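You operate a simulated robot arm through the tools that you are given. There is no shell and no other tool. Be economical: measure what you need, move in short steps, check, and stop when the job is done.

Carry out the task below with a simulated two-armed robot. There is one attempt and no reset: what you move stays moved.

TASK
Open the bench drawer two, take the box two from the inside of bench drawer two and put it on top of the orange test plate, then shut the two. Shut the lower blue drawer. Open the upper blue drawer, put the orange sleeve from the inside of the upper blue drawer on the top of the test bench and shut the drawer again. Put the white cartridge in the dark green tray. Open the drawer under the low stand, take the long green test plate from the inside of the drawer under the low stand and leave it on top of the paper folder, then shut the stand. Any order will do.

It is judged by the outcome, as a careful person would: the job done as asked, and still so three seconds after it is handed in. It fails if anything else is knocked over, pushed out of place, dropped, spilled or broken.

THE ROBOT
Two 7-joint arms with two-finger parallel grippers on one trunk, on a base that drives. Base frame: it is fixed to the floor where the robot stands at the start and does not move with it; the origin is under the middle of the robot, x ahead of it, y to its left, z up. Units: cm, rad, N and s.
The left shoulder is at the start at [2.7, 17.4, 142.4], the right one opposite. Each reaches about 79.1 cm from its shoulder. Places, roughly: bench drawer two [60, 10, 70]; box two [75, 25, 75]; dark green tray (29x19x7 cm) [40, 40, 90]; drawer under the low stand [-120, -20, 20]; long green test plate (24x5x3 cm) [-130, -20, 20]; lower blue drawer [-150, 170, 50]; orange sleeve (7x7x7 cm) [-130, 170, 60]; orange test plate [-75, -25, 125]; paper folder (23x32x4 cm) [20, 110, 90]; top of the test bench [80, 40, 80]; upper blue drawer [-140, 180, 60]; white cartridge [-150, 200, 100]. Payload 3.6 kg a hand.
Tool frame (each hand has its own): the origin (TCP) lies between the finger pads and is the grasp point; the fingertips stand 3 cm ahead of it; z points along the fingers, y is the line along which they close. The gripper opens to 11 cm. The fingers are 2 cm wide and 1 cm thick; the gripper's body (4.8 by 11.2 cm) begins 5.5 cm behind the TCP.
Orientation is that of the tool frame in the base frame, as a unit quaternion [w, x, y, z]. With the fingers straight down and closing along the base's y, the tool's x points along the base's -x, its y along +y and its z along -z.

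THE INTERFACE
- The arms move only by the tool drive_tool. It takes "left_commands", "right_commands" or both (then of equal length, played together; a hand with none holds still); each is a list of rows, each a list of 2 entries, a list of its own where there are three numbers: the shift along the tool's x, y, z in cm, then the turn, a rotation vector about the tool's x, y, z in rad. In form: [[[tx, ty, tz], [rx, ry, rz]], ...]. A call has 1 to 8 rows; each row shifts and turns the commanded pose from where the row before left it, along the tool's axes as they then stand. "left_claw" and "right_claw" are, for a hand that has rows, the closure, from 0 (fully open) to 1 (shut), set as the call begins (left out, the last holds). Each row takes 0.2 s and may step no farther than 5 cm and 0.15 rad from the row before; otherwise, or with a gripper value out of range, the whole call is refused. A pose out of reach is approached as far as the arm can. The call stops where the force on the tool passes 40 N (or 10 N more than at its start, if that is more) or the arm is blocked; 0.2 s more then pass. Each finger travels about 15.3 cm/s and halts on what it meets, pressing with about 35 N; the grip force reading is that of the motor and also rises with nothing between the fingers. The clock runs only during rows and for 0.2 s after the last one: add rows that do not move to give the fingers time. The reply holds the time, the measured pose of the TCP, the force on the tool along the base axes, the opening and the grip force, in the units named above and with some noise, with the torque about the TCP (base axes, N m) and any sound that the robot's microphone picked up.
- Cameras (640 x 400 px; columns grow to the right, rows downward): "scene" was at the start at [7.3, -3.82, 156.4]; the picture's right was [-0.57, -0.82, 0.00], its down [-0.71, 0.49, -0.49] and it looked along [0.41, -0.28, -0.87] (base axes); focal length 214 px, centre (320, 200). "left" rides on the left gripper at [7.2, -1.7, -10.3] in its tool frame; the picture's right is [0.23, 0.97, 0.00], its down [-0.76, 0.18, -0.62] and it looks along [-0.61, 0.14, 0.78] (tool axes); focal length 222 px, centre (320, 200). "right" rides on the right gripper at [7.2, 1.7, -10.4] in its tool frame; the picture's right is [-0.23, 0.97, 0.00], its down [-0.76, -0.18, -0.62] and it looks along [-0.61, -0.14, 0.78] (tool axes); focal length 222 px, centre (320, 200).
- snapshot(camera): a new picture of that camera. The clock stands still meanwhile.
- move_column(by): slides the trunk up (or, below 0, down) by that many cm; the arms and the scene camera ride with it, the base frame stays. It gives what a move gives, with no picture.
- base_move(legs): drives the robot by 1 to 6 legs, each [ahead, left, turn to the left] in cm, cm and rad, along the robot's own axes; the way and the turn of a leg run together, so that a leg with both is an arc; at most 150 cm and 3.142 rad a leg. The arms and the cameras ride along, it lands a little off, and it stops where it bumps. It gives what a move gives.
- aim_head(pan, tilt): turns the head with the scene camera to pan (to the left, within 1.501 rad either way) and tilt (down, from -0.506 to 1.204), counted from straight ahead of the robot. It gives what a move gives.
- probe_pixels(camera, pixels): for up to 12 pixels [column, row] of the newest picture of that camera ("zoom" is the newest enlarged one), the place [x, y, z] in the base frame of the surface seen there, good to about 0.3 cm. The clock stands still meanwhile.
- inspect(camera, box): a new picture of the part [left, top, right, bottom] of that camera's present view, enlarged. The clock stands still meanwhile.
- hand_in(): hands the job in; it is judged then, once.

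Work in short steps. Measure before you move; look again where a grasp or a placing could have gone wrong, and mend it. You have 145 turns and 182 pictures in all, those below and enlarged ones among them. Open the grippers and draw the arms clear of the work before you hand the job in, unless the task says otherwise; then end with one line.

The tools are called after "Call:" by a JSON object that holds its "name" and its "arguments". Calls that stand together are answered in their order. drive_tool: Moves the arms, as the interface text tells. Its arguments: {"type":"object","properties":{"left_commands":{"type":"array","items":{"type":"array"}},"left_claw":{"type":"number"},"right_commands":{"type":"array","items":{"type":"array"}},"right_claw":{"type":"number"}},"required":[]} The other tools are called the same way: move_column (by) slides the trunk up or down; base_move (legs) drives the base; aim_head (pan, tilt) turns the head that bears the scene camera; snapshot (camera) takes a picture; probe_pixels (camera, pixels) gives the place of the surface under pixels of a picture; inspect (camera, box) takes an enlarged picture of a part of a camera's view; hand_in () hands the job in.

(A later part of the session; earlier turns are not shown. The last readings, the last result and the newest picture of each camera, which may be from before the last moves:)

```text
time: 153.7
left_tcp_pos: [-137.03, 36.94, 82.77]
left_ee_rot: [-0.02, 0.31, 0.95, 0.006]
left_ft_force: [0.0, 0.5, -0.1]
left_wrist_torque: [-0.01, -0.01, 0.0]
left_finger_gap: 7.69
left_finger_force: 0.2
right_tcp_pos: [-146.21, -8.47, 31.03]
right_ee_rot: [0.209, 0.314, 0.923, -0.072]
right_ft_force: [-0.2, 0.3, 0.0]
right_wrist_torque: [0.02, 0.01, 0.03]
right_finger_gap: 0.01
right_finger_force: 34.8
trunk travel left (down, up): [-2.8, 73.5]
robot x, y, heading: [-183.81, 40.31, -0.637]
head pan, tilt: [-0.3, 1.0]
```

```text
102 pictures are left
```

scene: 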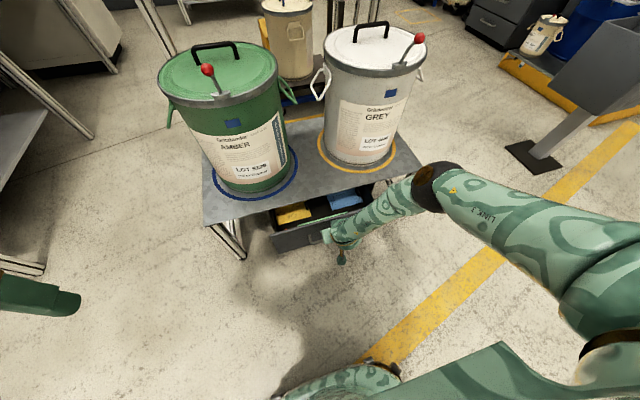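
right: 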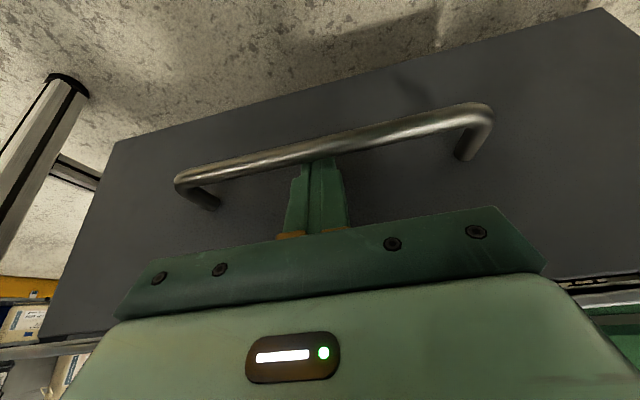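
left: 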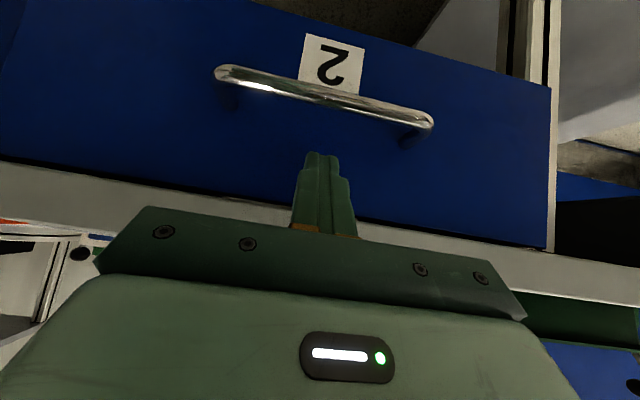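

It opens. Pull 15 cm more.

Call:
{"name": "base_move", "arguments": {"legs": [[-15, 0, 0]]}}

Call:
{"name": "inspect", "arguments": {"camera": "scene", "box": [200, 150, 420, 290]}}

```text
time: 155.1
left_tcp_pos: [-149.31, 45.94, 82.67]
left_ee_rot: [-0.02, 0.313, 0.95, 0.006]
left_ft_force: [-0.2, 0.2, 0.4]
left_wrist_torque: [0.02, -0.04, 0.0]
left_finger_gap: 7.71
left_finger_force: 0.1
right_tcp_pos: [-158.87, 0.69, 30.97]
right_ee_rot: [0.208, 0.317, 0.923, -0.073]
right_ft_force: [0.6, -0.5, 0.0]
right_wrist_torque: [0.0, 0.02, 0.03]
right_finger_gap: 0.01
right_finger_force: 34.9
trunk travel left (down, up): [-2.8, 73.5]
robot x, y, heading: [-196.45, 49.47, -0.638]
head pan, tilt: [-0.3, 1.0]
```

```text
2.86 times, centred on (310, 220) of scene
```

zoom: 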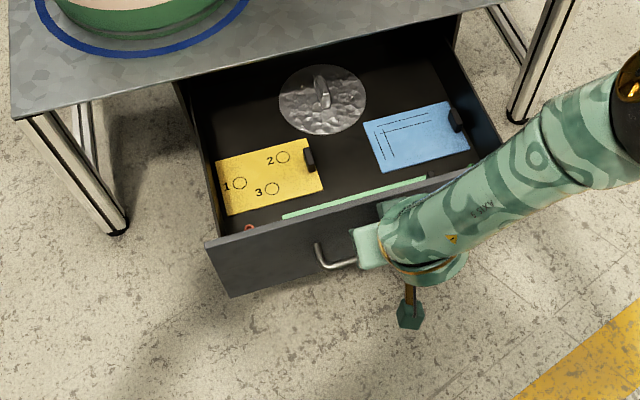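

The long green plate lies along the drawer's front (zoom 355,198). Unhook: nudge forward, rise and look from above.

Call:
{"name": "drive_tool", "arguments": {"right_commands": [[[-0.5, 0, 0.2], [0, 0, 0]], [[-1.9, 0, -4], [0, 0, 0]], [[-1.9, 0, -4], [0, 0, 0]], [[-1.9, 0, -4], [0, 0, 0]], [[-1.9, 0, -4], [0, 0, 0]]]}}

Call:
{"name": "snapshot", "arguments": {"camera": "right"}}

Call:
{"name": "inspect", "arguments": {"camera": "scene", "box": [200, 150, 420, 290]}}

```text
time: 156.3
left_tcp_pos: [-149.33, 45.92, 82.75]
left_ee_rot: [-0.02, 0.312, 0.95, 0.005]
left_ft_force: [-0.1, -0.2, 0.2]
left_wrist_torque: [-0.04, 0.02, -0.03]
left_finger_gap: 7.68
left_finger_force: 0.1
right_tcp_pos: [-158.57, 0.47, 48.71]
right_ee_rot: [0.208, 0.317, 0.922, -0.074]
right_ft_force: [-0.2, 1.0, -0.2]
right_wrist_torque: [0.01, 0.01, 0.01]
right_finger_gap: 0.0
right_finger_force: 34.9
trunk travel left (down, up): [-2.8, 73.5]
robot x, y, heading: [-196.23, 49.21, -0.638]
head pan, tilt: [-0.3, 1.0]
```

```text
100 pictures are left
```

right: 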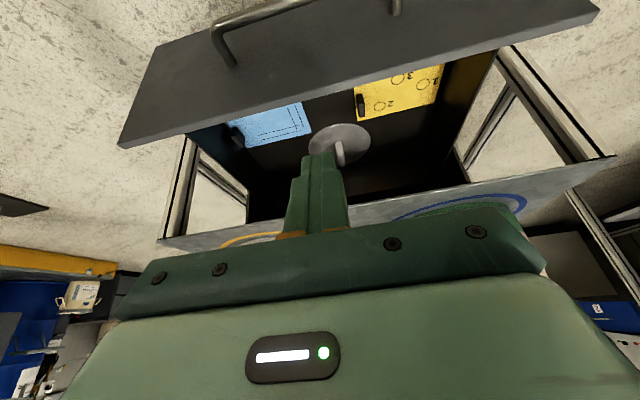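

```text
2.86 times, centred on (310, 220) of scene
```

zoom: 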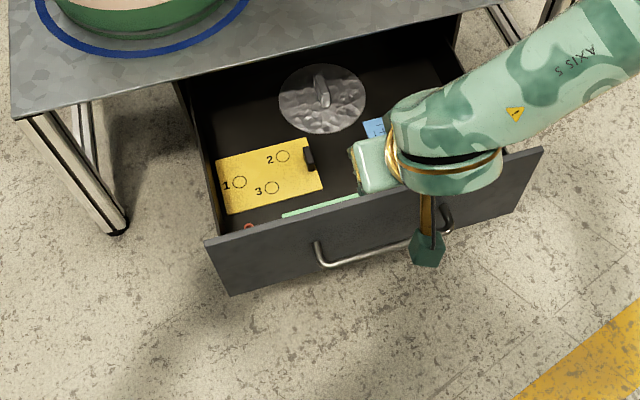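

I raise the trunk and drive slightly forward for a view into the drawer's front part.

Call:
{"name": "move_column", "arguments": {"by": 35}}

Call:
{"name": "base_move", "arguments": {"legs": [[10, 0, 0]]}}

Call:
{"name": "aim_head", "arguments": {"pan": -0.1, "tilt": 1.15}}

Call:
{"name": "snapshot", "arguments": {"camera": "scene"}}

Call:
{"name": "snapshot", "arguments": {"camera": "right"}}

```text
time: 159.7
left_tcp_pos: [-149.27, 45.9, 117.76]
left_ee_rot: [-0.02, 0.312, 0.95, 0.006]
left_ft_force: [-0.4, -0.3, 0.7]
left_wrist_torque: [-0.02, 0.02, 0.0]
left_finger_gap: 7.69
left_finger_force: 0.1
right_tcp_pos: [-158.33, 0.43, 83.57]
right_ee_rot: [0.208, 0.316, 0.923, -0.073]
right_ft_force: [-0.3, -0.2, 0.3]
right_wrist_torque: [0.03, 0.01, -0.03]
right_finger_gap: 0.0
right_finger_force: 35.0
trunk travel left (down, up): [-37.8, 38.5]
robot x, y, heading: [-196.88, 49.1, -0.642]
head pan, tilt: [-0.3, 1.0]
```

```text
time: 160.9
left_tcp_pos: [-141.17, 40.03, 117.77]
left_ee_rot: [-0.02, 0.311, 0.95, 0.006]
left_ft_force: [-0.3, -0.6, -1.0]
left_wrist_torque: [0.01, 0.04, 0.01]
left_finger_gap: 7.7
left_finger_force: 0.1
right_tcp_pos: [-150.31, -5.5, 83.58]
right_ee_rot: [0.208, 0.316, 0.923, -0.072]
right_ft_force: [0.1, -0.4, 0.8]
right_wrist_torque: [0.01, -0.01, 0.02]
right_finger_gap: 0.0
right_finger_force: 34.8
trunk travel left (down, up): [-37.8, 38.5]
robot x, y, heading: [-188.47, 43.45, -0.641]
head pan, tilt: [-0.3, 1.0]
```

```text
time: 161.6
left_tcp_pos: [-141.5, 40.1, 117.77]
left_ee_rot: [-0.02, 0.31, 0.95, 0.006]
left_ft_force: [0.4, 0.2, -0.5]
left_wrist_torque: [-0.03, 0.02, -0.01]
left_finger_gap: 7.72
left_finger_force: 0.1
right_tcp_pos: [-150.33, -5.4, 83.59]
right_ee_rot: [0.209, 0.316, 0.922, -0.074]
right_ft_force: [0.8, 0.6, -0.2]
right_wrist_torque: [-0.02, -0.01, 0.03]
right_finger_gap: 0.02
right_finger_force: 34.7
trunk travel left (down, up): [-37.8, 38.5]
robot x, y, heading: [-188.3, 43.53, -0.642]
head pan, tilt: [-0.099, 1.15]
```

```text
98 pictures are left
```

scene: 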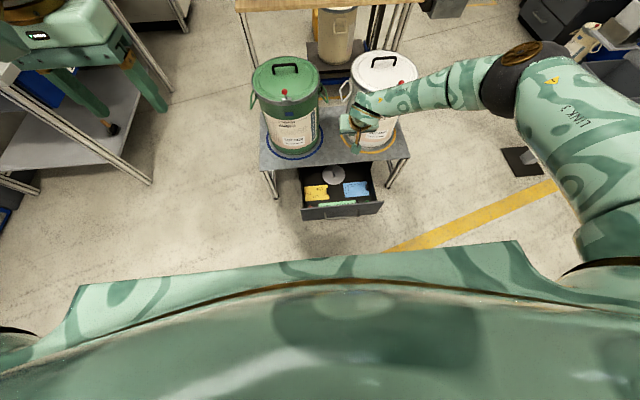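

```text
97 pictures are left
```

right: 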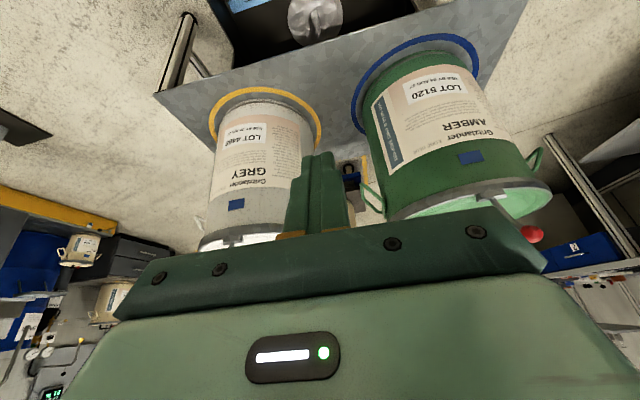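

Zoom into the drawer.

Call:
{"name": "inspect", "arguments": {"camera": "scene", "box": [290, 155, 400, 225]}}

Call:
{"name": "probe_pixels", "arguments": {"camera": "zoom", "pixels": [[170, 285], [270, 275], [370, 265], [180, 275], [365, 258], [270, 290], [250, 245], [75, 320], [520, 270], [280, 310], [290, 230]]}}

```text
5.71 times, centred on (345, 190) of scene
```

zoom: 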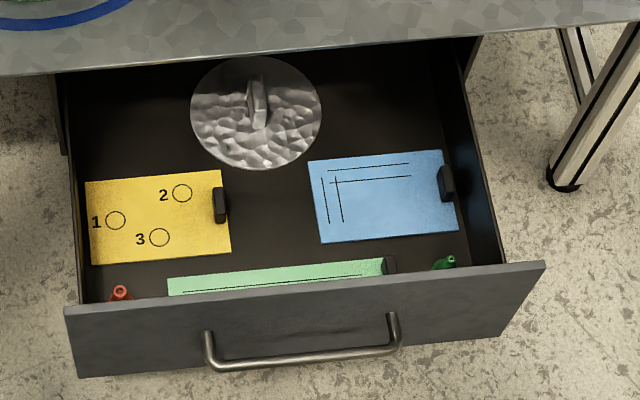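

```text
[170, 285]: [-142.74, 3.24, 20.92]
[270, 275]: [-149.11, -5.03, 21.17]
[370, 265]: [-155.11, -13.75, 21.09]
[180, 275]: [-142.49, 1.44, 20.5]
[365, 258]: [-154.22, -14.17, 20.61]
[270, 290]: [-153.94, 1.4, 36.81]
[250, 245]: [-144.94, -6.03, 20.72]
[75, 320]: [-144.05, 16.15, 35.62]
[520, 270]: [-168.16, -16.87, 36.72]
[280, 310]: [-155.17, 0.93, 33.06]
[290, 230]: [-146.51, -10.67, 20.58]
```

The plate has a black tab at its right end near zoom (390,265). I zoom on that and probe.

Call:
{"name": "inspect", "arguments": {"camera": "scene", "box": [345, 190, 385, 215]}}

Call:
{"name": "probe_pixels", "arguments": {"camera": "zoom", "pixels": [[190, 170], [190, 155], [205, 180], [180, 180], [100, 170], [60, 190], [195, 160], [215, 165], [360, 150], [185, 195]]}}

```text
16.00 times, centred on (365, 202) of scene
```

zoom: 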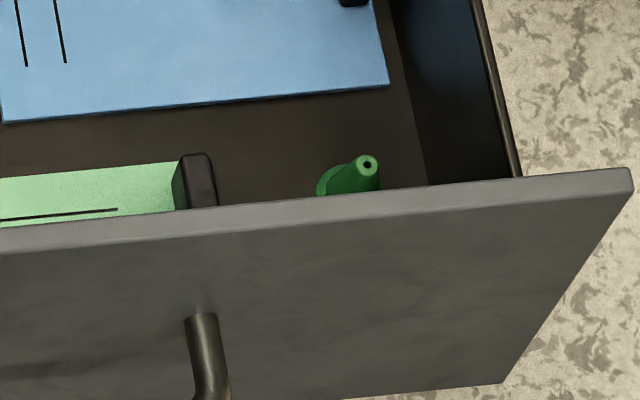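

```text
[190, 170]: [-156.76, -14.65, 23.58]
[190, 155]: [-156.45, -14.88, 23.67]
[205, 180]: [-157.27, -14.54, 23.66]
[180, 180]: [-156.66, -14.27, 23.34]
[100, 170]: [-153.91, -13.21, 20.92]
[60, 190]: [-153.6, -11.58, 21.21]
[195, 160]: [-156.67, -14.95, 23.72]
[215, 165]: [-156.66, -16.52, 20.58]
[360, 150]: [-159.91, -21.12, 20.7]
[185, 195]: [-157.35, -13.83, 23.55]
```

Tab centre ≈ (-157.3,-14.05), top z 23.7. To keep the wrist camera off the drawer front, I tilt the hand so that the tips point back toward the robot; then align base and lower.

Call:
{"name": "drive_tool", "arguments": {"right_commands": [[[1, 0, -1], [0, 0.126, 0]], [[1, 0, -1], [0, 0.126, 0]], [[1, 0, -1], [0, 0.126, 0]], [[0, 0, 0], [0, 0.126, 0]], [[0, 0, 0], [0, 0.126, 0]], [[0, 0, 0], [0, 0.126, 0]], [[0, 0, 0], [0, 0.126, 0]]], "right_claw": 0.6}}

Call:
{"name": "base_move", "arguments": {"legs": [[5, -10, 0]]}}

Call:
{"name": "move_column", "arguments": {"by": -20}}

Call:
{"name": "snapshot", "arguments": {"camera": "right"}}

Call:
{"name": "snapshot", "arguments": {"camera": "scene"}}

```text
time: 163.2
left_tcp_pos: [-141.38, 40.21, 117.75]
left_ee_rot: [-0.019, 0.312, 0.95, 0.006]
left_ft_force: [0.5, -0.7, -0.2]
left_wrist_torque: [-0.02, 0.0, 0.0]
left_finger_gap: 7.7
left_finger_force: 0.0
right_tcp_pos: [-153.13, -3.21, 85.54]
right_ee_rot: [-0.059, 0.323, 0.944, 0.018]
right_ft_force: [-0.3, -0.2, 1.5]
right_wrist_torque: [0.0, 0.01, 0.03]
right_finger_gap: 4.4
right_finger_force: 0.0
right hand out of reach, approached as far as the arm can: row 5, 6, 7
trunk travel left (down, up): [-37.8, 38.5]
robot x, y, heading: [-188.11, 43.25, -0.637]
head pan, tilt: [-0.099, 1.15]
```

```text
time: 164.4
left_tcp_pos: [-143.43, 28.81, 117.67]
left_ee_rot: [-0.021, 0.311, 0.95, 0.005]
left_ft_force: [0.2, 0.0, -1.2]
left_wrist_torque: [0.04, -0.01, 0.01]
left_finger_gap: 7.71
left_finger_force: 0.1
right_tcp_pos: [-155.38, -14.45, 85.57]
right_ee_rot: [-0.058, 0.324, 0.944, 0.019]
right_ft_force: [-0.1, 0.0, 1.2]
right_wrist_torque: [0.02, -0.03, -0.02]
right_finger_gap: 4.4
right_finger_force: 0.1
trunk travel left (down, up): [-37.8, 38.5]
robot x, y, heading: [-190.75, 32.4, -0.641]
head pan, tilt: [-0.099, 1.15]
```

```text
time: 166.6
left_tcp_pos: [-143.47, 28.87, 97.76]
left_ee_rot: [-0.019, 0.311, 0.95, 0.005]
left_ft_force: [-0.7, -0.7, 0.7]
left_wrist_torque: [-0.01, 0.0, 0.0]
left_finger_gap: 7.7
left_finger_force: 0.1
right_tcp_pos: [-155.36, -14.24, 65.66]
right_ee_rot: [-0.057, 0.324, 0.944, 0.019]
right_ft_force: [0.1, -0.2, 0.5]
right_wrist_torque: [0.03, 0.01, 0.02]
right_finger_gap: 4.42
right_finger_force: 0.0
trunk travel left (down, up): [-17.8, 58.5]
robot x, y, heading: [-190.54, 32.69, -0.639]
head pan, tilt: [-0.099, 1.15]
```

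```text
94 pictures are left
```

right: 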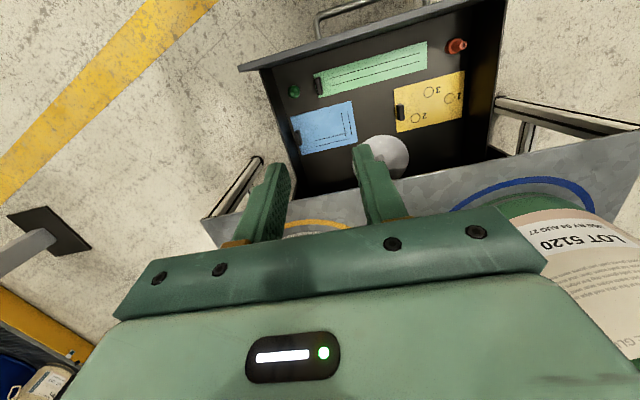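

```text
93 pictures are left
```

scene: 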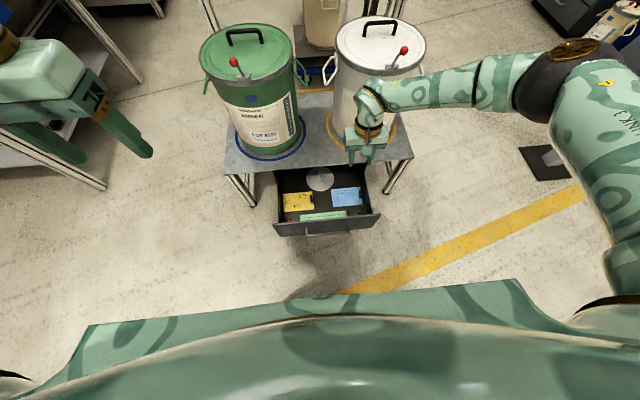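

Clear view of the plate in the wrist camera: tab at (318,87). Probe.

Call:
{"name": "probe_pixels", "arguments": {"camera": "right", "pixels": [[317, 80], [319, 92], [318, 87], [325, 96], [425, 42], [426, 66], [323, 72], [294, 91], [370, 70], [350, 30]]}}

Call:
{"name": "inspect", "arguments": {"camera": "right", "box": [270, 30, 450, 130]}}

```text
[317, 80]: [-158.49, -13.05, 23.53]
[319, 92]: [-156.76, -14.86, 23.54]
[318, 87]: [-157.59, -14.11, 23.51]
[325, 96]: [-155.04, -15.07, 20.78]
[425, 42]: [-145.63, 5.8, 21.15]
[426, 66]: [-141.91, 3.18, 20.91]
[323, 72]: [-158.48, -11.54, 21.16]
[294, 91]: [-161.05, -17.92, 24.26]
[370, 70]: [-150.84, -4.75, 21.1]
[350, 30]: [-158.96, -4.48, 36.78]
```

```text
3.56 times, centred on (360, 80) of right
```

zoom: 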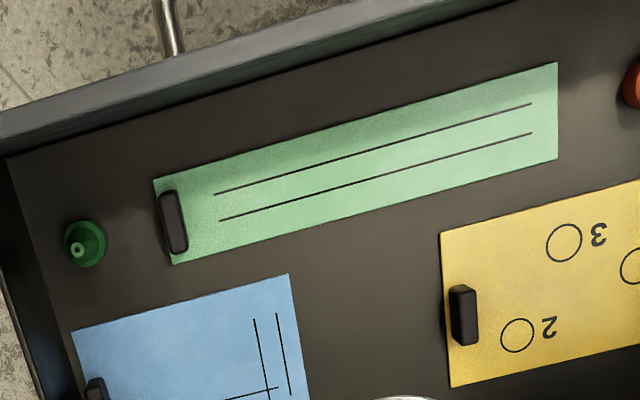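

Tab centre (-157.6,-14.0). I lower the trunk and then tilt the hand back further (steeper forearm should allow it).

Call:
{"name": "move_column", "arguments": {"by": -15}}

Call:
{"name": "drive_tool", "arguments": {"right_commands": [[[0, 0, 0], [0, 0.12, 0]], [[0, 0, 0], [0, 0.12, 0]], [[0, 0, 0], [0, 0.12, 0]], [[0, 0, 0], [0, 0.12, 0]]]}}

```text
time: 168.3
left_tcp_pos: [-143.47, 28.9, 82.73]
left_ee_rot: [-0.02, 0.311, 0.95, 0.005]
left_ft_force: [-1.0, 0.6, -0.5]
left_wrist_torque: [-0.03, 0.02, 0.0]
left_finger_gap: 7.71
left_finger_force: 0.0
right_tcp_pos: [-155.34, -14.35, 50.62]
right_ee_rot: [-0.058, 0.324, 0.944, 0.018]
right_ft_force: [-0.1, -0.6, -0.1]
right_wrist_torque: [0.03, 0.01, 0.02]
right_finger_gap: 4.41
right_finger_force: 0.1
trunk travel left (down, up): [-2.8, 73.5]
robot x, y, heading: [-190.38, 32.28, -0.643]
head pan, tilt: [-0.099, 1.15]
```

```text
time: 169.3
left_tcp_pos: [-143.42, 28.84, 82.73]
left_ee_rot: [-0.021, 0.311, 0.95, 0.006]
left_ft_force: [-0.1, -0.1, -0.2]
left_wrist_torque: [0.01, -0.04, 0.02]
left_finger_gap: 7.73
left_finger_force: 0.1
right_tcp_pos: [-155.34, -14.41, 50.51]
right_ee_rot: [-0.282, 0.308, 0.903, 0.095]
right_ft_force: [-0.9, -0.5, 1.3]
right_wrist_torque: [-0.02, 0.0, 0.03]
right_finger_gap: 4.4
right_finger_force: 0.0
trunk travel left (down, up): [-2.8, 73.5]
robot x, y, heading: [-190.54, 32.53, -0.642]
head pan, tilt: [-0.099, 1.15]
```

The tilt works (35° back). I set it to 27°, then go down to 10 cm above the grasp height over the tab.

Call:
{"name": "drive_tool", "arguments": {"right_commands": [[[0, 0, 0], [0, -0.13, 0]], [[-1.6, -0.25, 3.65], [0, 0, 0]], [[-1.6, -0.25, 3.65], [0, 0, 0]], [[-1.6, -0.25, 3.65], [0, 0, 0]], [[-1.6, -0.25, 3.65], [0, 0, 0]]]}}

Call:
{"name": "snapshot", "arguments": {"camera": "right"}}

Call:
{"name": "inspect", "arguments": {"camera": "scene", "box": [220, 60, 460, 260]}}

```text
time: 170.5
left_tcp_pos: [-143.32, 28.96, 82.75]
left_ee_rot: [-0.021, 0.311, 0.95, 0.006]
left_ft_force: [0.5, 0.5, -0.2]
left_wrist_torque: [0.02, 0.0, 0.02]
left_finger_gap: 7.71
left_finger_force: 0.0
right_tcp_pos: [-156.3, -14.69, 38.53]
right_ee_rot: [-0.22, 0.315, 0.92, 0.073]
right_ft_force: [0.5, -1.0, 0.3]
right_wrist_torque: [-0.03, -0.02, -0.01]
right_finger_gap: 4.4
right_finger_force: 0.1
right hand out of reach, approached as far as the arm can: row 5
trunk travel left (down, up): [-2.8, 73.5]
robot x, y, heading: [-190.38, 32.55, -0.644]
head pan, tilt: [-0.099, 1.15]
```

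```text
91 pictures are left
```

right: 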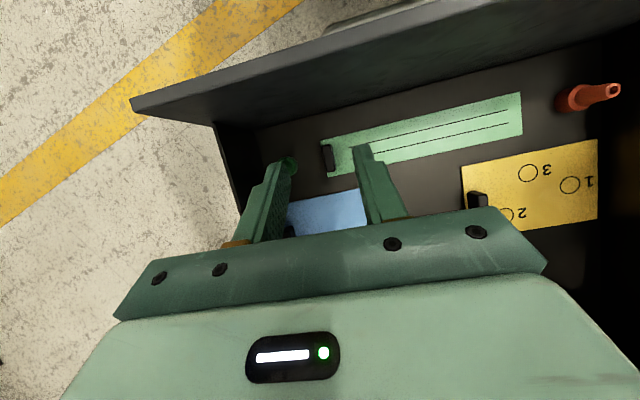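

```text
2.00 times, centred on (340, 160) of scene
```

zoom: 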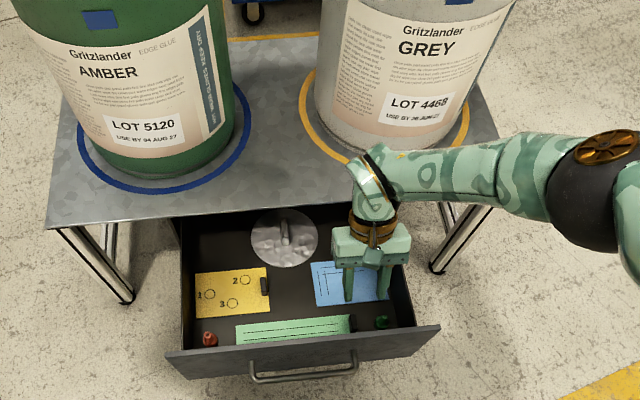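

The reach ends at z 38.5, so I lift a bit, draw the arm 9 cm back and drive the base 9 cm nearer.

Call:
{"name": "drive_tool", "arguments": {"right_commands": [[[1.8, 0, -3.6], [0, 0, 0]], [[1.8, 0, -3.6], [0, 0, 0]], [[2.7, 0, 1.37], [0, 0, 0]], [[2.7, 0, 1.37], [0, 0, 0]], [[2.7, 0, 1.37], [0, 0, 0]]]}}

Call:
{"name": "base_move", "arguments": {"legs": [[9, 0, 0]]}}

Call:
{"name": "snapshot", "arguments": {"camera": "right"}}

```text
time: 171.7
left_tcp_pos: [-143.43, 28.9, 82.73]
left_ee_rot: [-0.02, 0.311, 0.95, 0.006]
left_ft_force: [-0.8, -0.4, -0.4]
left_wrist_torque: [-0.01, 0.02, 0.03]
left_finger_gap: 7.72
left_finger_force: 0.1
right_tcp_pos: [-163.5, -8.98, 46.53]
right_ee_rot: [-0.222, 0.315, 0.92, 0.075]
right_ft_force: [0.6, 0.2, -0.2]
right_wrist_torque: [-0.06, 0.01, 0.03]
right_finger_gap: 4.35
right_finger_force: 0.1
trunk travel left (down, up): [-2.8, 73.5]
robot x, y, heading: [-190.79, 32.84, -0.642]
head pan, tilt: [-0.099, 1.15]
```

```text
time: 172.8
left_tcp_pos: [-136.22, 23.3, 82.65]
left_ee_rot: [-0.02, 0.313, 0.95, 0.006]
left_ft_force: [0.0, 0.2, -0.4]
left_wrist_torque: [0.0, 0.04, 0.0]
left_finger_gap: 7.7
left_finger_force: 0.0
right_tcp_pos: [-156.38, -14.25, 46.43]
right_ee_rot: [-0.223, 0.316, 0.919, 0.075]
right_ft_force: [0.0, -0.2, -0.5]
right_wrist_torque: [0.01, -0.02, 0.0]
right_finger_gap: 4.39
right_finger_force: 0.1
trunk travel left (down, up): [-2.8, 73.5]
robot x, y, heading: [-183.52, 27.18, -0.641]
head pan, tilt: [-0.099, 1.15]
```

```text
89 pictures are left
```

right: 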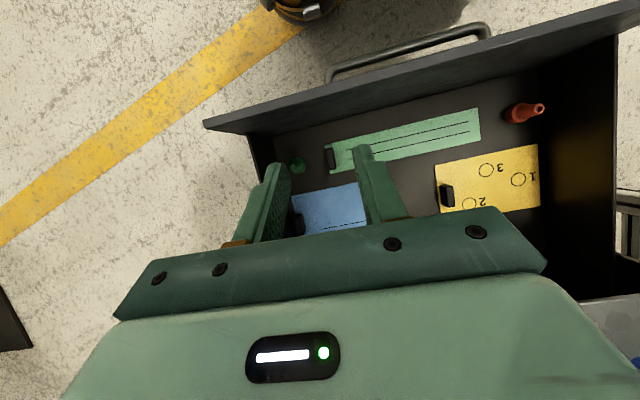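

Now down 12 cm in line.

Call:
{"name": "drive_tool", "arguments": {"right_commands": [[[-1.82, -0.2, 3.56], [0, 0, 0]], [[-1.82, -0.2, 3.56], [0, 0, 0]], [[-1.82, -0.1, 3.56], [0, 0, 0]]]}}

Call:
{"name": "snapshot", "arguments": {"camera": "right"}}

```text
time: 173.6
left_tcp_pos: [-136.33, 23.52, 82.67]
left_ee_rot: [-0.02, 0.312, 0.95, 0.006]
left_ft_force: [0.0, 0.3, -0.6]
left_wrist_torque: [-0.01, 0.0, -0.02]
left_finger_gap: 7.72
left_finger_force: 0.0
right_tcp_pos: [-156.68, -14.69, 34.48]
right_ee_rot: [-0.222, 0.316, 0.919, 0.075]
right_ft_force: [0.5, 0.1, 0.4]
right_wrist_torque: [0.0, -0.02, 0.01]
right_finger_gap: 4.39
right_finger_force: 0.1
trunk travel left (down, up): [-2.8, 73.5]
robot x, y, heading: [-183.21, 27.08, -0.642]
head pan, tilt: [-0.099, 1.15]
```

```text
88 pictures are left
```

right: 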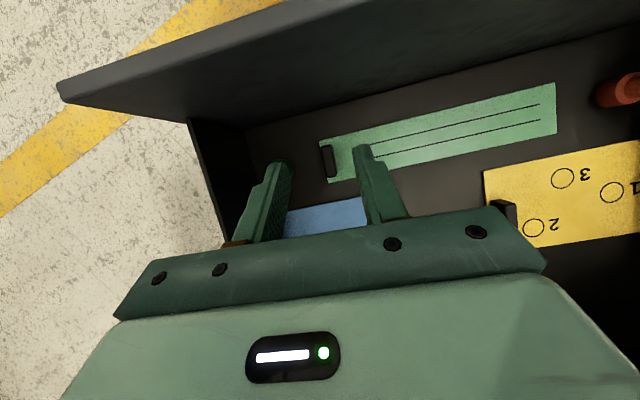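

Tab lies between the fingers' lines. Descend ~9.7 cm.

Call:
{"name": "drive_tool", "arguments": {"right_commands": [[[-1.5, 0, 2.9], [0, 0, 0]], [[-1.5, 0, 2.9], [0, 0, 0]], [[-1.45, 0, 2.8], [0, 0, 0]]]}}

Call:
{"name": "snapshot", "arguments": {"camera": "right"}}

```text
time: 174.4
left_tcp_pos: [-136.3, 23.47, 82.69]
left_ee_rot: [-0.021, 0.312, 0.95, 0.006]
left_ft_force: [-0.6, 0.1, -0.3]
left_wrist_torque: [0.01, 0.0, 0.01]
left_finger_gap: 7.7
left_finger_force: 0.1
right_tcp_pos: [-156.67, -14.66, 26.96]
right_ee_rot: [-0.221, 0.316, 0.92, 0.075]
right_ft_force: [-1.0, -0.4, -0.2]
right_wrist_torque: [-0.01, -0.02, -0.01]
right_finger_gap: 4.38
right_finger_force: 0.0
right hand out of reach, approached as far as the arm can: row 3
trunk travel left (down, up): [-2.8, 73.5]
robot x, y, heading: [-183.44, 26.98, -0.644]
head pan, tilt: [-0.099, 1.15]
```

```text
87 pictures are left
```

right: 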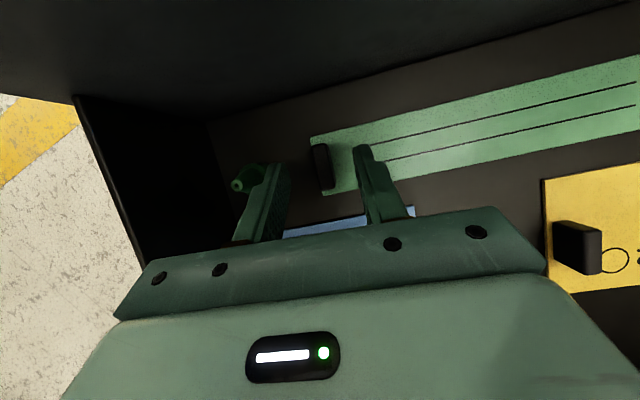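

2.3 cm remain; I narrow the gap slightly (a green cone stands near) and use the trunk's last travel.

Call:
{"name": "drive_tool", "arguments": {"right_commands": [[[0, 0, 0], [0, 0, 0]]], "right_claw": 0.74}}

Call:
{"name": "move_column", "arguments": {"by": -2.3}}

Call:
{"name": "snapshot", "arguments": {"camera": "right"}}

```text
time: 174.8
left_tcp_pos: [-136.19, 23.49, 82.69]
left_ee_rot: [-0.02, 0.312, 0.95, 0.006]
left_ft_force: [-0.1, 0.2, -0.5]
left_wrist_torque: [0.04, -0.01, 0.01]
left_finger_gap: 7.7
left_finger_force: 0.0
right_tcp_pos: [-156.77, -14.72, 27.01]
right_ee_rot: [-0.221, 0.316, 0.92, 0.074]
right_ft_force: [0.1, -0.3, -0.1]
right_wrist_torque: [-0.05, -0.03, -0.01]
right_finger_gap: 2.86
right_finger_force: 0.1
trunk travel left (down, up): [-2.8, 73.5]
robot x, y, heading: [-182.89, 26.89, -0.643]
head pan, tilt: [-0.099, 1.15]
```

```text
time: 175.5
left_tcp_pos: [-135.68, 23.07, 79.91]
left_ee_rot: [-0.034, 0.311, 0.95, 0.011]
left_ft_force: [-0.1, 0.2, 0.3]
left_wrist_torque: [0.0, 0.03, 0.01]
left_finger_gap: 7.72
left_finger_force: 0.1
right_tcp_pos: [-156.78, -14.95, 24.84]
right_ee_rot: [-0.221, 0.316, 0.92, 0.074]
right_ft_force: [0.2, -0.1, 0.0]
right_wrist_torque: [-0.02, -0.01, -0.03]
right_finger_gap: 2.87
right_finger_force: 0.1
trunk travel left (down, up): [-0.5, 75.8]
robot x, y, heading: [-183.38, 27.37, -0.647]
head pan, tilt: [-0.099, 1.15]
```

```text
86 pictures are left
```

right: 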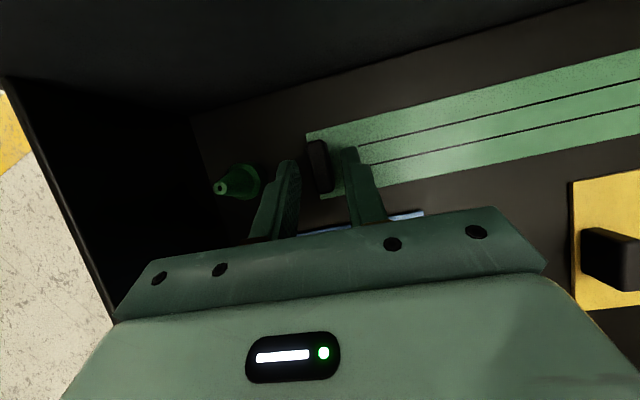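

The tab is between the tips. Close.

Call:
{"name": "drive_tool", "arguments": {"right_commands": [[[0, 0, 0], [0, 0, 0]], [[0, 0, 0], [0, 0, 0]], [[0, 0, 0], [0, 0, 0]]], "right_claw": 1.0}}

Call:
{"name": "snapshot", "arguments": {"camera": "right"}}

```text
time: 176.3
left_tcp_pos: [-135.67, 23.03, 79.88]
left_ee_rot: [-0.034, 0.312, 0.949, 0.01]
left_ft_force: [0.6, -0.1, -0.1]
left_wrist_torque: [0.0, -0.04, 0.01]
left_finger_gap: 7.69
left_finger_force: 0.1
right_tcp_pos: [-156.82, -14.72, 24.81]
right_ee_rot: [-0.222, 0.316, 0.92, 0.074]
right_ft_force: [0.2, -0.1, 6.1]
right_wrist_torque: [0.01, -0.05, 0.1]
right_finger_gap: 1.1
right_finger_force: 34.9
trunk travel left (down, up): [-0.5, 75.8]
robot x, y, heading: [-183.18, 27.14, -0.642]
head pan, tilt: [-0.099, 1.15]
```

```text
85 pictures are left
```

right: 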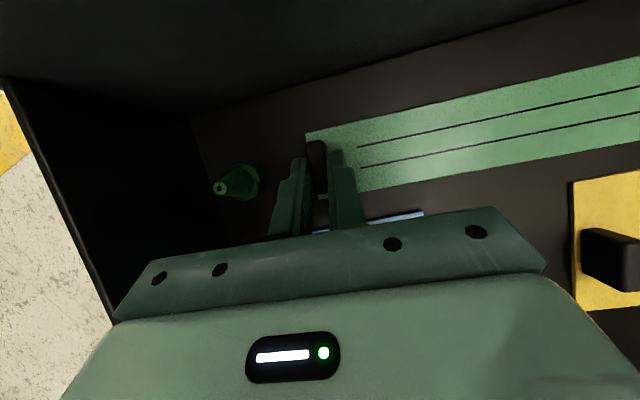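

Tab gripped (gap 1.1). Lift straight up with the trunk.

Call:
{"name": "move_column", "arguments": {"by": 12}}

Call:
{"name": "snapshot", "arguments": {"camera": "right"}}

Call:
{"name": "move_column", "arguments": {"by": 30}}

Call:
{"name": "snapshot", "arguments": {"camera": "scene"}}

```text
time: 177.8
left_tcp_pos: [-135.61, 22.96, 91.75]
left_ee_rot: [-0.036, 0.312, 0.949, 0.011]
left_ft_force: [0.6, -0.6, 0.1]
left_wrist_torque: [0.03, 0.02, 0.02]
left_finger_gap: 7.68
left_finger_force: 0.0
right_tcp_pos: [-153.45, -17.28, 41.64]
right_ee_rot: [-0.155, 0.321, 0.933, 0.054]
right_ft_force: [0.2, -0.2, -1.7]
right_wrist_torque: [-0.07, 0.05, 0.0]
right_finger_gap: 1.12
right_finger_force: 34.8
trunk travel left (down, up): [-12.5, 63.8]
robot x, y, heading: [-183.4, 26.97, -0.641]
head pan, tilt: [-0.099, 1.15]
```

```text
84 pictures are left
```

right: 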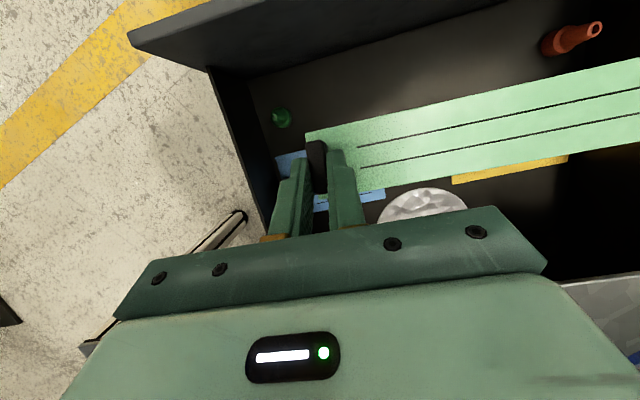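

```text
time: 180.8
left_tcp_pos: [-135.59, 23.12, 121.75]
left_ee_rot: [-0.036, 0.311, 0.95, 0.011]
left_ft_force: [-0.1, -0.1, 0.9]
left_wrist_torque: [0.0, 0.0, -0.01]
left_finger_gap: 7.7
left_finger_force: 0.2
right_tcp_pos: [-149.3, -20.5, 84.89]
right_ee_rot: [-0.016, 0.324, 0.946, 0.008]
right_ft_force: [0.8, -0.4, -0.4]
right_wrist_torque: [-0.07, 0.06, 0.01]
right_finger_gap: 1.12
right_finger_force: 34.9
trunk travel left (down, up): [-42.5, 33.8]
robot x, y, heading: [-183.05, 27.12, -0.639]
head pan, tilt: [-0.099, 1.15]
```

```text
83 pictures are left
```

scene: 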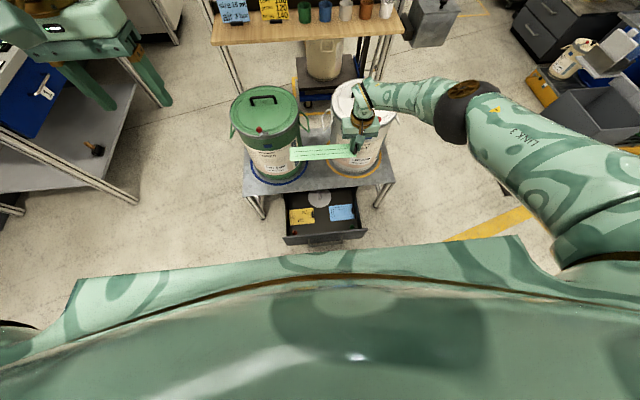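

The hand came forward near the pots while rising; nothing is touched (forces ~0). Back off now.

Call:
{"name": "base_move", "arguments": {"legs": [[-22, 0, 0]]}}

Call:
{"name": "snapshot", "arguments": {"camera": "scene"}}

Call:
{"name": "snapshot", "arguments": {"camera": "right"}}

```text
time: 182.5
left_tcp_pos: [-153.25, 36.14, 121.93]
left_ee_rot: [-0.034, 0.312, 0.949, 0.01]
left_ft_force: [-0.1, -0.1, 0.1]
left_wrist_torque: [0.0, -0.03, -0.03]
left_finger_gap: 7.7
left_finger_force: 0.1
right_tcp_pos: [-166.78, -7.31, 85.07]
right_ee_rot: [-0.016, 0.325, 0.946, 0.008]
right_ft_force: [0.9, 0.3, -1.1]
right_wrist_torque: [-0.08, 0.05, 0.04]
right_finger_gap: 1.11
right_finger_force: 35.0
trunk travel left (down, up): [-42.5, 33.8]
robot x, y, heading: [-200.7, 39.78, -0.645]
head pan, tilt: [-0.099, 1.15]
```

```text
82 pictures are left
```

scene: 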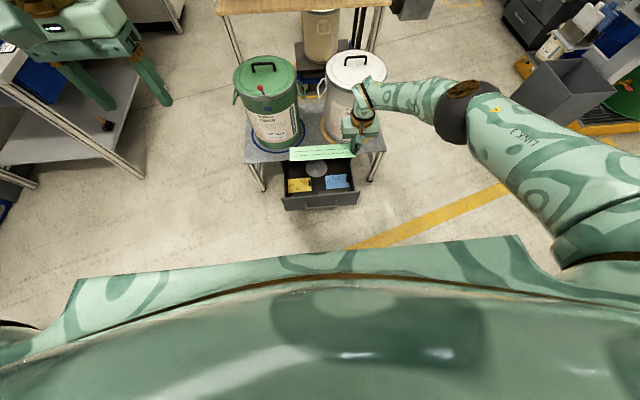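

```text
81 pictures are left
```

right: 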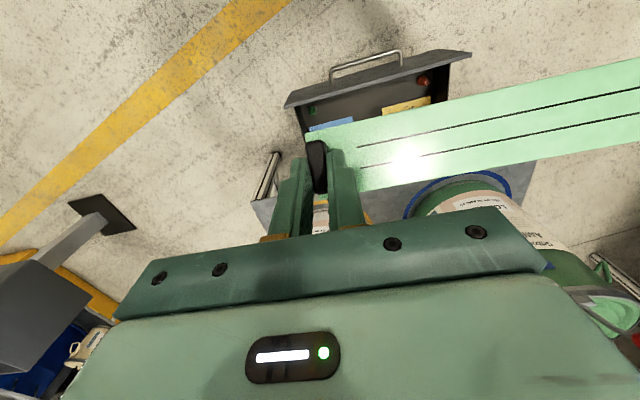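

Plate is securely held. Before pushing the drawer shut with the left hand I move the right hand (with plate) up/back, and probe the pedestal on the right.

Call:
{"name": "drive_tool", "arguments": {"right_commands": [[[2.8, -1.4, -3.8], [0, 0, 0]], [[2.8, -1.4, -3.8], [0, 0, 0]], [[2.8, -1.4, -3.8], [0, 0, 0]], [[2.8, -1.4, -3.8], [0, 0, 0]], [[2.8, -1.4, -3.8], [0, 0, 0]]]}}

Call:
{"name": "probe_pixels", "arguments": {"camera": "scene", "pixels": [[560, 90], [545, 75], [320, 205], [285, 198], [355, 190], [140, 175], [150, 100]]}}

Call:
{"name": "aim_head", "arguments": {"pan": -0.7, "tilt": 0.8}}

Call:
{"name": "snapshot", "arguments": {"camera": "scene"}}

```text
time: 183.7
left_tcp_pos: [-153.26, 36.16, 121.96]
left_ee_rot: [-0.034, 0.312, 0.949, 0.01]
left_ft_force: [-0.6, 0.1, -0.4]
left_wrist_torque: [0.0, -0.01, 0.03]
left_finger_gap: 7.68
left_finger_force: 0.0
right_tcp_pos: [-181.85, -4.95, 104.45]
right_ee_rot: [-0.017, 0.326, 0.945, 0.009]
right_ft_force: [-0.8, 0.3, -0.4]
right_wrist_torque: [-0.04, 0.07, 0.01]
right_finger_gap: 1.1
right_finger_force: 35.3
trunk travel left (down, up): [-42.5, 33.8]
robot x, y, heading: [-200.48, 39.96, -0.64]
head pan, tilt: [-0.099, 1.15]
```

```text
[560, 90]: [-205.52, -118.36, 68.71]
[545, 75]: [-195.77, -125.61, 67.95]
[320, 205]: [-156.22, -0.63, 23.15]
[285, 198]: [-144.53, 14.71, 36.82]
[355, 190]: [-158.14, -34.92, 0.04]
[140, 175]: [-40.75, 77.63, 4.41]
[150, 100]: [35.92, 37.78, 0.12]
```

```text
time: 184.7
left_tcp_pos: [-153.19, 36.03, 121.85]
left_ee_rot: [-0.034, 0.312, 0.949, 0.011]
left_ft_force: [-0.2, -1.1, -0.4]
left_wrist_torque: [0.02, 0.02, 0.01]
left_finger_gap: 7.69
left_finger_force: 0.1
right_tcp_pos: [-181.73, -4.8, 104.31]
right_ee_rot: [-0.017, 0.325, 0.946, 0.009]
right_ft_force: [-1.5, -0.1, -0.7]
right_wrist_torque: [-0.09, 0.04, 0.01]
right_finger_gap: 1.11
right_finger_force: 34.6
trunk travel left (down, up): [-42.5, 33.8]
robot x, y, heading: [-200.78, 40.16, -0.645]
head pan, tilt: [-0.7, 0.799]
```

```text
80 pictures are left
```

scene: 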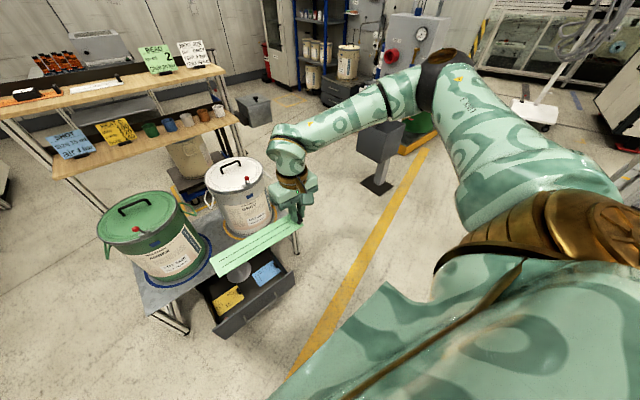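

Pedestal is >80 cm off. Shift right 23 cm, lower the trunk 38 cm, then close left claw and lower the left hand.

Call:
{"name": "base_move", "arguments": {"legs": [[-2, -23, 0.005]]}}

Call:
{"name": "move_column", "arguments": {"by": -38}}

Call:
{"name": "aim_head", "arguments": {"pan": 0.0, "tilt": 1.1}}

Call:
{"name": "drive_tool", "arguments": {"left_commands": [[[0, -1, 4.5], [0, 0, 0]], [[0, -1, 4.5], [0, 0, 0]], [[0, -1, 4.5], [0, 0, 0]], [[0, -1, 4.5], [0, 0, 0]], [[0, -1, 4.5], [0, 0, 0]], [[0, -1, 4.5], [0, 0, 0]]], "left_claw": 1.0}}

Call:
{"name": "snapshot", "arguments": {"camera": "scene"}}

Call:
{"name": "snapshot", "arguments": {"camera": "left"}}

```text
time: 186.4
left_tcp_pos: [-168.72, 18.76, 121.85]
left_ee_rot: [-0.035, 0.31, 0.95, 0.01]
left_ft_force: [-0.5, 0.2, -0.7]
left_wrist_torque: [0.03, -0.02, 0.02]
left_finger_gap: 7.69
left_finger_force: 0.0
right_tcp_pos: [-197.14, -22.22, 104.47]
right_ee_rot: [-0.017, 0.324, 0.946, 0.008]
right_ft_force: [-0.8, -0.2, -1.4]
right_wrist_torque: [-0.04, 0.06, -0.02]
right_finger_gap: 1.1
right_finger_force: 34.7
trunk travel left (down, up): [-42.5, 33.8]
robot x, y, heading: [-216.23, 22.63, -0.637]
head pan, tilt: [-0.7, 0.799]
```

```text
time: 190.1
left_tcp_pos: [-168.71, 18.91, 83.89]
left_ee_rot: [-0.035, 0.311, 0.95, 0.011]
left_ft_force: [0.2, -0.2, 0.5]
left_wrist_torque: [0.02, 0.0, 0.03]
left_finger_gap: 7.7
left_finger_force: 0.0
right_tcp_pos: [-197.04, -22.12, 66.55]
right_ee_rot: [-0.015, 0.324, 0.946, 0.008]
right_ft_force: [0.1, -0.3, -0.4]
right_wrist_torque: [-0.07, 0.07, -0.02]
right_finger_gap: 1.11
right_finger_force: 34.9
trunk travel left (down, up): [-4.5, 71.8]
robot x, y, heading: [-216.63, 22.78, -0.637]
head pan, tilt: [-0.7, 0.799]
```

```text
time: 191.2
left_tcp_pos: [-168.68, 18.8, 83.85]
left_ee_rot: [-0.035, 0.311, 0.95, 0.011]
left_ft_force: [1.1, -0.5, -0.4]
left_wrist_torque: [0.02, -0.03, 0.02]
left_finger_gap: 7.72
left_finger_force: 0.0
right_tcp_pos: [-197.24, -22.22, 66.42]
right_ee_rot: [-0.016, 0.324, 0.946, 0.008]
right_ft_force: [0.2, 0.6, 0.2]
right_wrist_torque: [-0.07, 0.05, 0.03]
right_finger_gap: 1.1
right_finger_force: 34.8
trunk travel left (down, up): [-4.5, 71.8]
robot x, y, heading: [-216.14, 22.41, -0.645]
head pan, tilt: [0.0, 1.1]
```

```text
time: 192.6
left_tcp_pos: [-172.76, 14.4, 57.1]
left_ee_rot: [-0.035, 0.31, 0.95, 0.009]
left_ft_force: [0.2, 0.0, -0.4]
left_wrist_torque: [0.0, 0.0, -0.01]
left_finger_gap: 0.0
left_finger_force: 34.8
left hand out of reach, approached as far as the arm can: row 2
right_tcp_pos: [-197.11, -22.29, 66.42]
right_ee_rot: [-0.017, 0.324, 0.946, 0.009]
right_ft_force: [0.3, 0.2, -1.4]
right_wrist_torque: [-0.04, 0.06, 0.01]
right_finger_gap: 1.11
right_finger_force: 35.1
trunk travel left (down, up): [-4.5, 71.8]
robot x, y, heading: [-216.54, 23.02, -0.64]
head pan, tilt: [0.0, 1.1]
```

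```text
79 pictures are left
```

scene: 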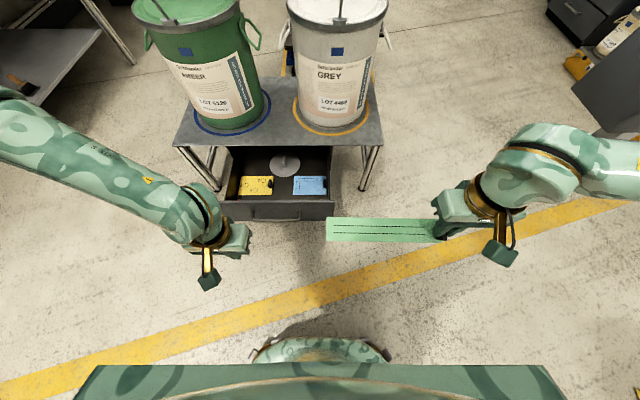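

```text
78 pictures are left
```

left: 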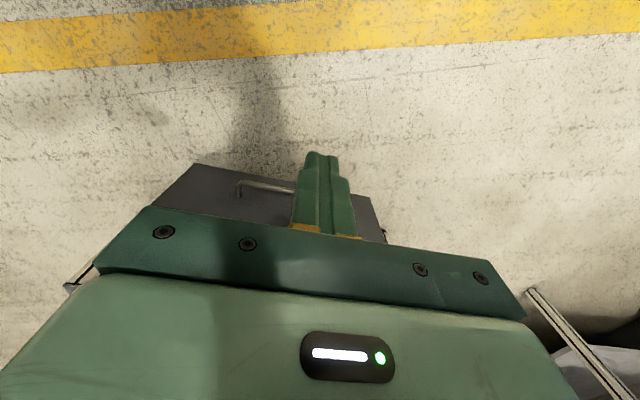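

Left fingers are in line with the handle. Lower a further 26 cm to handle height; right hand back 5 cm.

Call:
{"name": "drive_tool", "arguments": {"left_commands": [[[0, -0.4, 4.4], [0, 0, 0]], [[0, -0.4, 4.4], [0, 0, 0]], [[0, -0.4, 4.4], [0, 0, 0]], [[0, -0.4, 4.4], [0, 0, 0]], [[0, -0.4, 4.4], [0, 0, 0]], [[0, -0.4, 4.4], [0, 0, 0]]], "right_commands": [[[1, -1, 0], [0, 0, 0]], [[1, -1, 0], [0, 0, 0]], [[1, -1, 0], [0, 0, 0]], [[1, -1, 0], [0, 0, 0]], [[1, -1, 0], [0, 0, 0]], [[0, 0, 0], [0, 0, 0]]]}}

Call:
{"name": "snapshot", "arguments": {"camera": "left"}}

```text
time: 194.0
left_tcp_pos: [-168.73, 19.8, 44.0]
left_ee_rot: [-0.035, 0.311, 0.95, 0.009]
left_ft_force: [0.0, 0.4, -0.3]
left_wrist_torque: [0.01, 0.0, -0.03]
left_finger_gap: 0.03
left_finger_force: 35.5
left hand out of reach, approached as far as the arm can: row 2, 3, 4, 5, 6
right_tcp_pos: [-202.37, -25.04, 65.61]
right_ee_rot: [-0.016, 0.324, 0.946, 0.008]
right_ft_force: [0.8, 0.3, 0.4]
right_wrist_torque: [-0.05, 0.04, 0.0]
right_finger_gap: 1.09
right_finger_force: 34.8
right hand out of reach, approached as far as the arm can: row 2, 3, 4, 5
trunk travel left (down, up): [-4.5, 71.8]
robot x, y, heading: [-216.41, 22.5, -0.641]
head pan, tilt: [0.0, 1.1]
```

```text
77 pictures are left
```

left: 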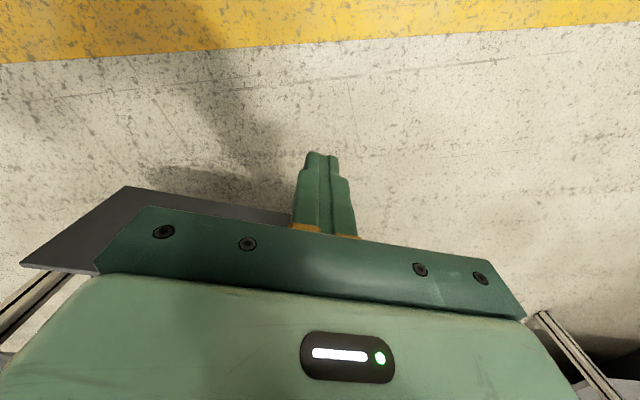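

The left arm needs to be further in and ahead (mirror of the right arm's good pose). Move F+6, L-9, then down.

Call:
{"name": "drive_tool", "arguments": {"left_commands": [[[-3, -3.2, 0], [0, 0, 0]], [[-3, -3.2, 0], [0, 0, 0]], [[-2, -3.2, 0], [0, 0, 0]], [[0, 0, 4.4], [0, 0, 0]], [[0, 0, 4.4], [0, 0, 0]], [[0, 0, 4.4], [0, 0, 0]]]}}

Call:
{"name": "snapshot", "arguments": {"camera": "left"}}

```text
time: 195.4
left_tcp_pos: [-164.29, 16.06, 44.04]
left_ee_rot: [-0.036, 0.311, 0.95, 0.011]
left_ft_force: [-0.2, -0.7, -0.5]
left_wrist_torque: [0.01, 0.0, 0.0]
left_finger_gap: 0.01
left_finger_force: 35.2
left hand out of reach, approached as far as the arm can: row 1, 2, 3, 4, 5, 6
right_tcp_pos: [-202.33, -25.15, 65.71]
right_ee_rot: [-0.018, 0.323, 0.946, 0.008]
right_ft_force: [-0.4, -0.1, -1.3]
right_wrist_torque: [-0.06, 0.1, -0.03]
right_finger_gap: 1.11
right_finger_force: 34.9
trunk travel left (down, up): [-4.5, 71.8]
robot x, y, heading: [-216.32, 22.75, -0.64]
head pan, tilt: [0.0, 1.1]
```

```text
76 pictures are left
```

left: 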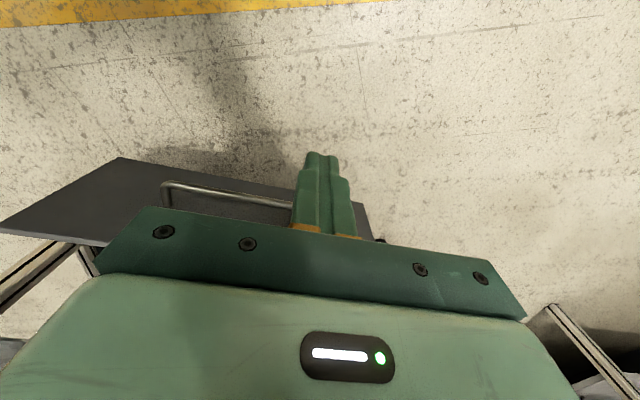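

I raise the left hand again, place it at F 50 / L 15 and then lower.

Call:
{"name": "drive_tool", "arguments": {"left_commands": [[[0, -1, -4.5], [0, 0, 0]], [[0, -2, -4.5], [0, 0, 0]], [[0, -2, -4.5], [0, 0, 0]], [[-2, -2.5, -1], [0, 0, 0]], [[-2, -2.5, 0], [0, 0, 0]], [[0, -2, 0], [0, 0, 0]]]}}

Call:
{"name": "drive_tool", "arguments": {"left_commands": [[[0, 0, 4.5], [0, 0, 0]], [[0, 0, 4.5], [0, 0, 0]], [[0, 0, 4.5], [0, 0, 0]], [[0, 0, 4.5], [0, 0, 0]]]}}

```text
time: 196.8
left_tcp_pos: [-167.32, 3.6, 58.15]
left_ee_rot: [-0.035, 0.312, 0.95, 0.01]
left_ft_force: [-0.1, -0.7, 0.4]
left_wrist_torque: [0.02, 0.0, 0.01]
left_finger_gap: 0.0
left_finger_force: 34.9
right_tcp_pos: [-202.26, -25.05, 65.71]
right_ee_rot: [-0.018, 0.324, 0.946, 0.009]
right_ft_force: [-0.5, -0.3, -1.4]
right_wrist_torque: [-0.07, 0.08, -0.02]
right_finger_gap: 1.11
right_finger_force: 35.0
trunk travel left (down, up): [-4.5, 71.8]
robot x, y, heading: [-216.5, 22.99, -0.644]
head pan, tilt: [0.0, 1.1]
```

```text
time: 197.8
left_tcp_pos: [-165.37, 11.28, 47.31]
left_ee_rot: [-0.035, 0.312, 0.949, 0.01]
left_ft_force: [0.1, -0.1, 0.3]
left_wrist_torque: [0.0, -0.01, -0.03]
left_finger_gap: 0.01
left_finger_force: 34.7
left hand out of reach, approached as far as the arm can: row 1, 2, 3, 4
right_tcp_pos: [-202.32, -25.16, 65.66]
right_ee_rot: [-0.017, 0.324, 0.946, 0.008]
right_ft_force: [0.9, -0.1, -1.6]
right_wrist_torque: [-0.07, 0.05, 0.0]
right_finger_gap: 1.12
right_finger_force: 35.1
trunk travel left (down, up): [-4.5, 71.8]
robot x, y, heading: [-216.5, 22.71, -0.642]
head pan, tilt: [0.0, 1.1]
```

I try the pose that worked for the right arm: pitch the left fingers forward ~20° first, then in and down.

Call:
{"name": "drive_tool", "arguments": {"left_commands": [[[0, -1, -4], [0, -0.13, 0]], [[0, -2, -4], [0, -0.13, 0]], [[-1, -3, -2], [0, -0.13, 0]], [[-2, -3, 0], [0, 0, 0]], [[1.2, 0, 4.2], [0, 0, 0]], [[1.2, 0, 4.2], [0, 0, 0]], [[1.2, 0, 4.2], [0, 0, 0]], [[1.2, 0, 4.2], [0, 0, 0]]]}}

Call:
{"name": "snapshot", "arguments": {"camera": "scene"}}

```text
time: 199.6
left_tcp_pos: [-162.8, 9.06, 48.27]
left_ee_rot: [0.15, 0.306, 0.939, -0.05]
left_ft_force: [-1.2, 0.1, 0.5]
left_wrist_torque: [0.01, 0.02, 0.02]
left_finger_gap: 0.0
left_finger_force: 34.9
left hand out of reach, approached as far as the arm can: row 4, 5, 6, 7, 8
right_tcp_pos: [-202.28, -25.03, 65.73]
right_ee_rot: [-0.017, 0.324, 0.946, 0.009]
right_ft_force: [0.3, 0.5, -0.6]
right_wrist_torque: [-0.08, 0.04, 0.01]
right_finger_gap: 1.1
right_finger_force: 35.8
trunk travel left (down, up): [-4.5, 71.8]
robot x, y, heading: [-216.58, 22.57, -0.642]
head pan, tilt: [0.0, 1.1]
```

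```text
75 pictures are left
```

scene: 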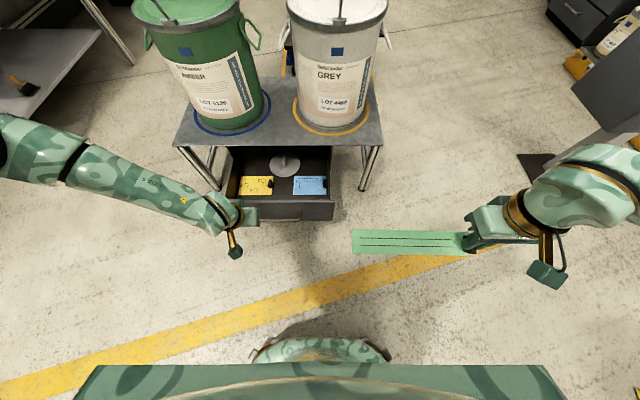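

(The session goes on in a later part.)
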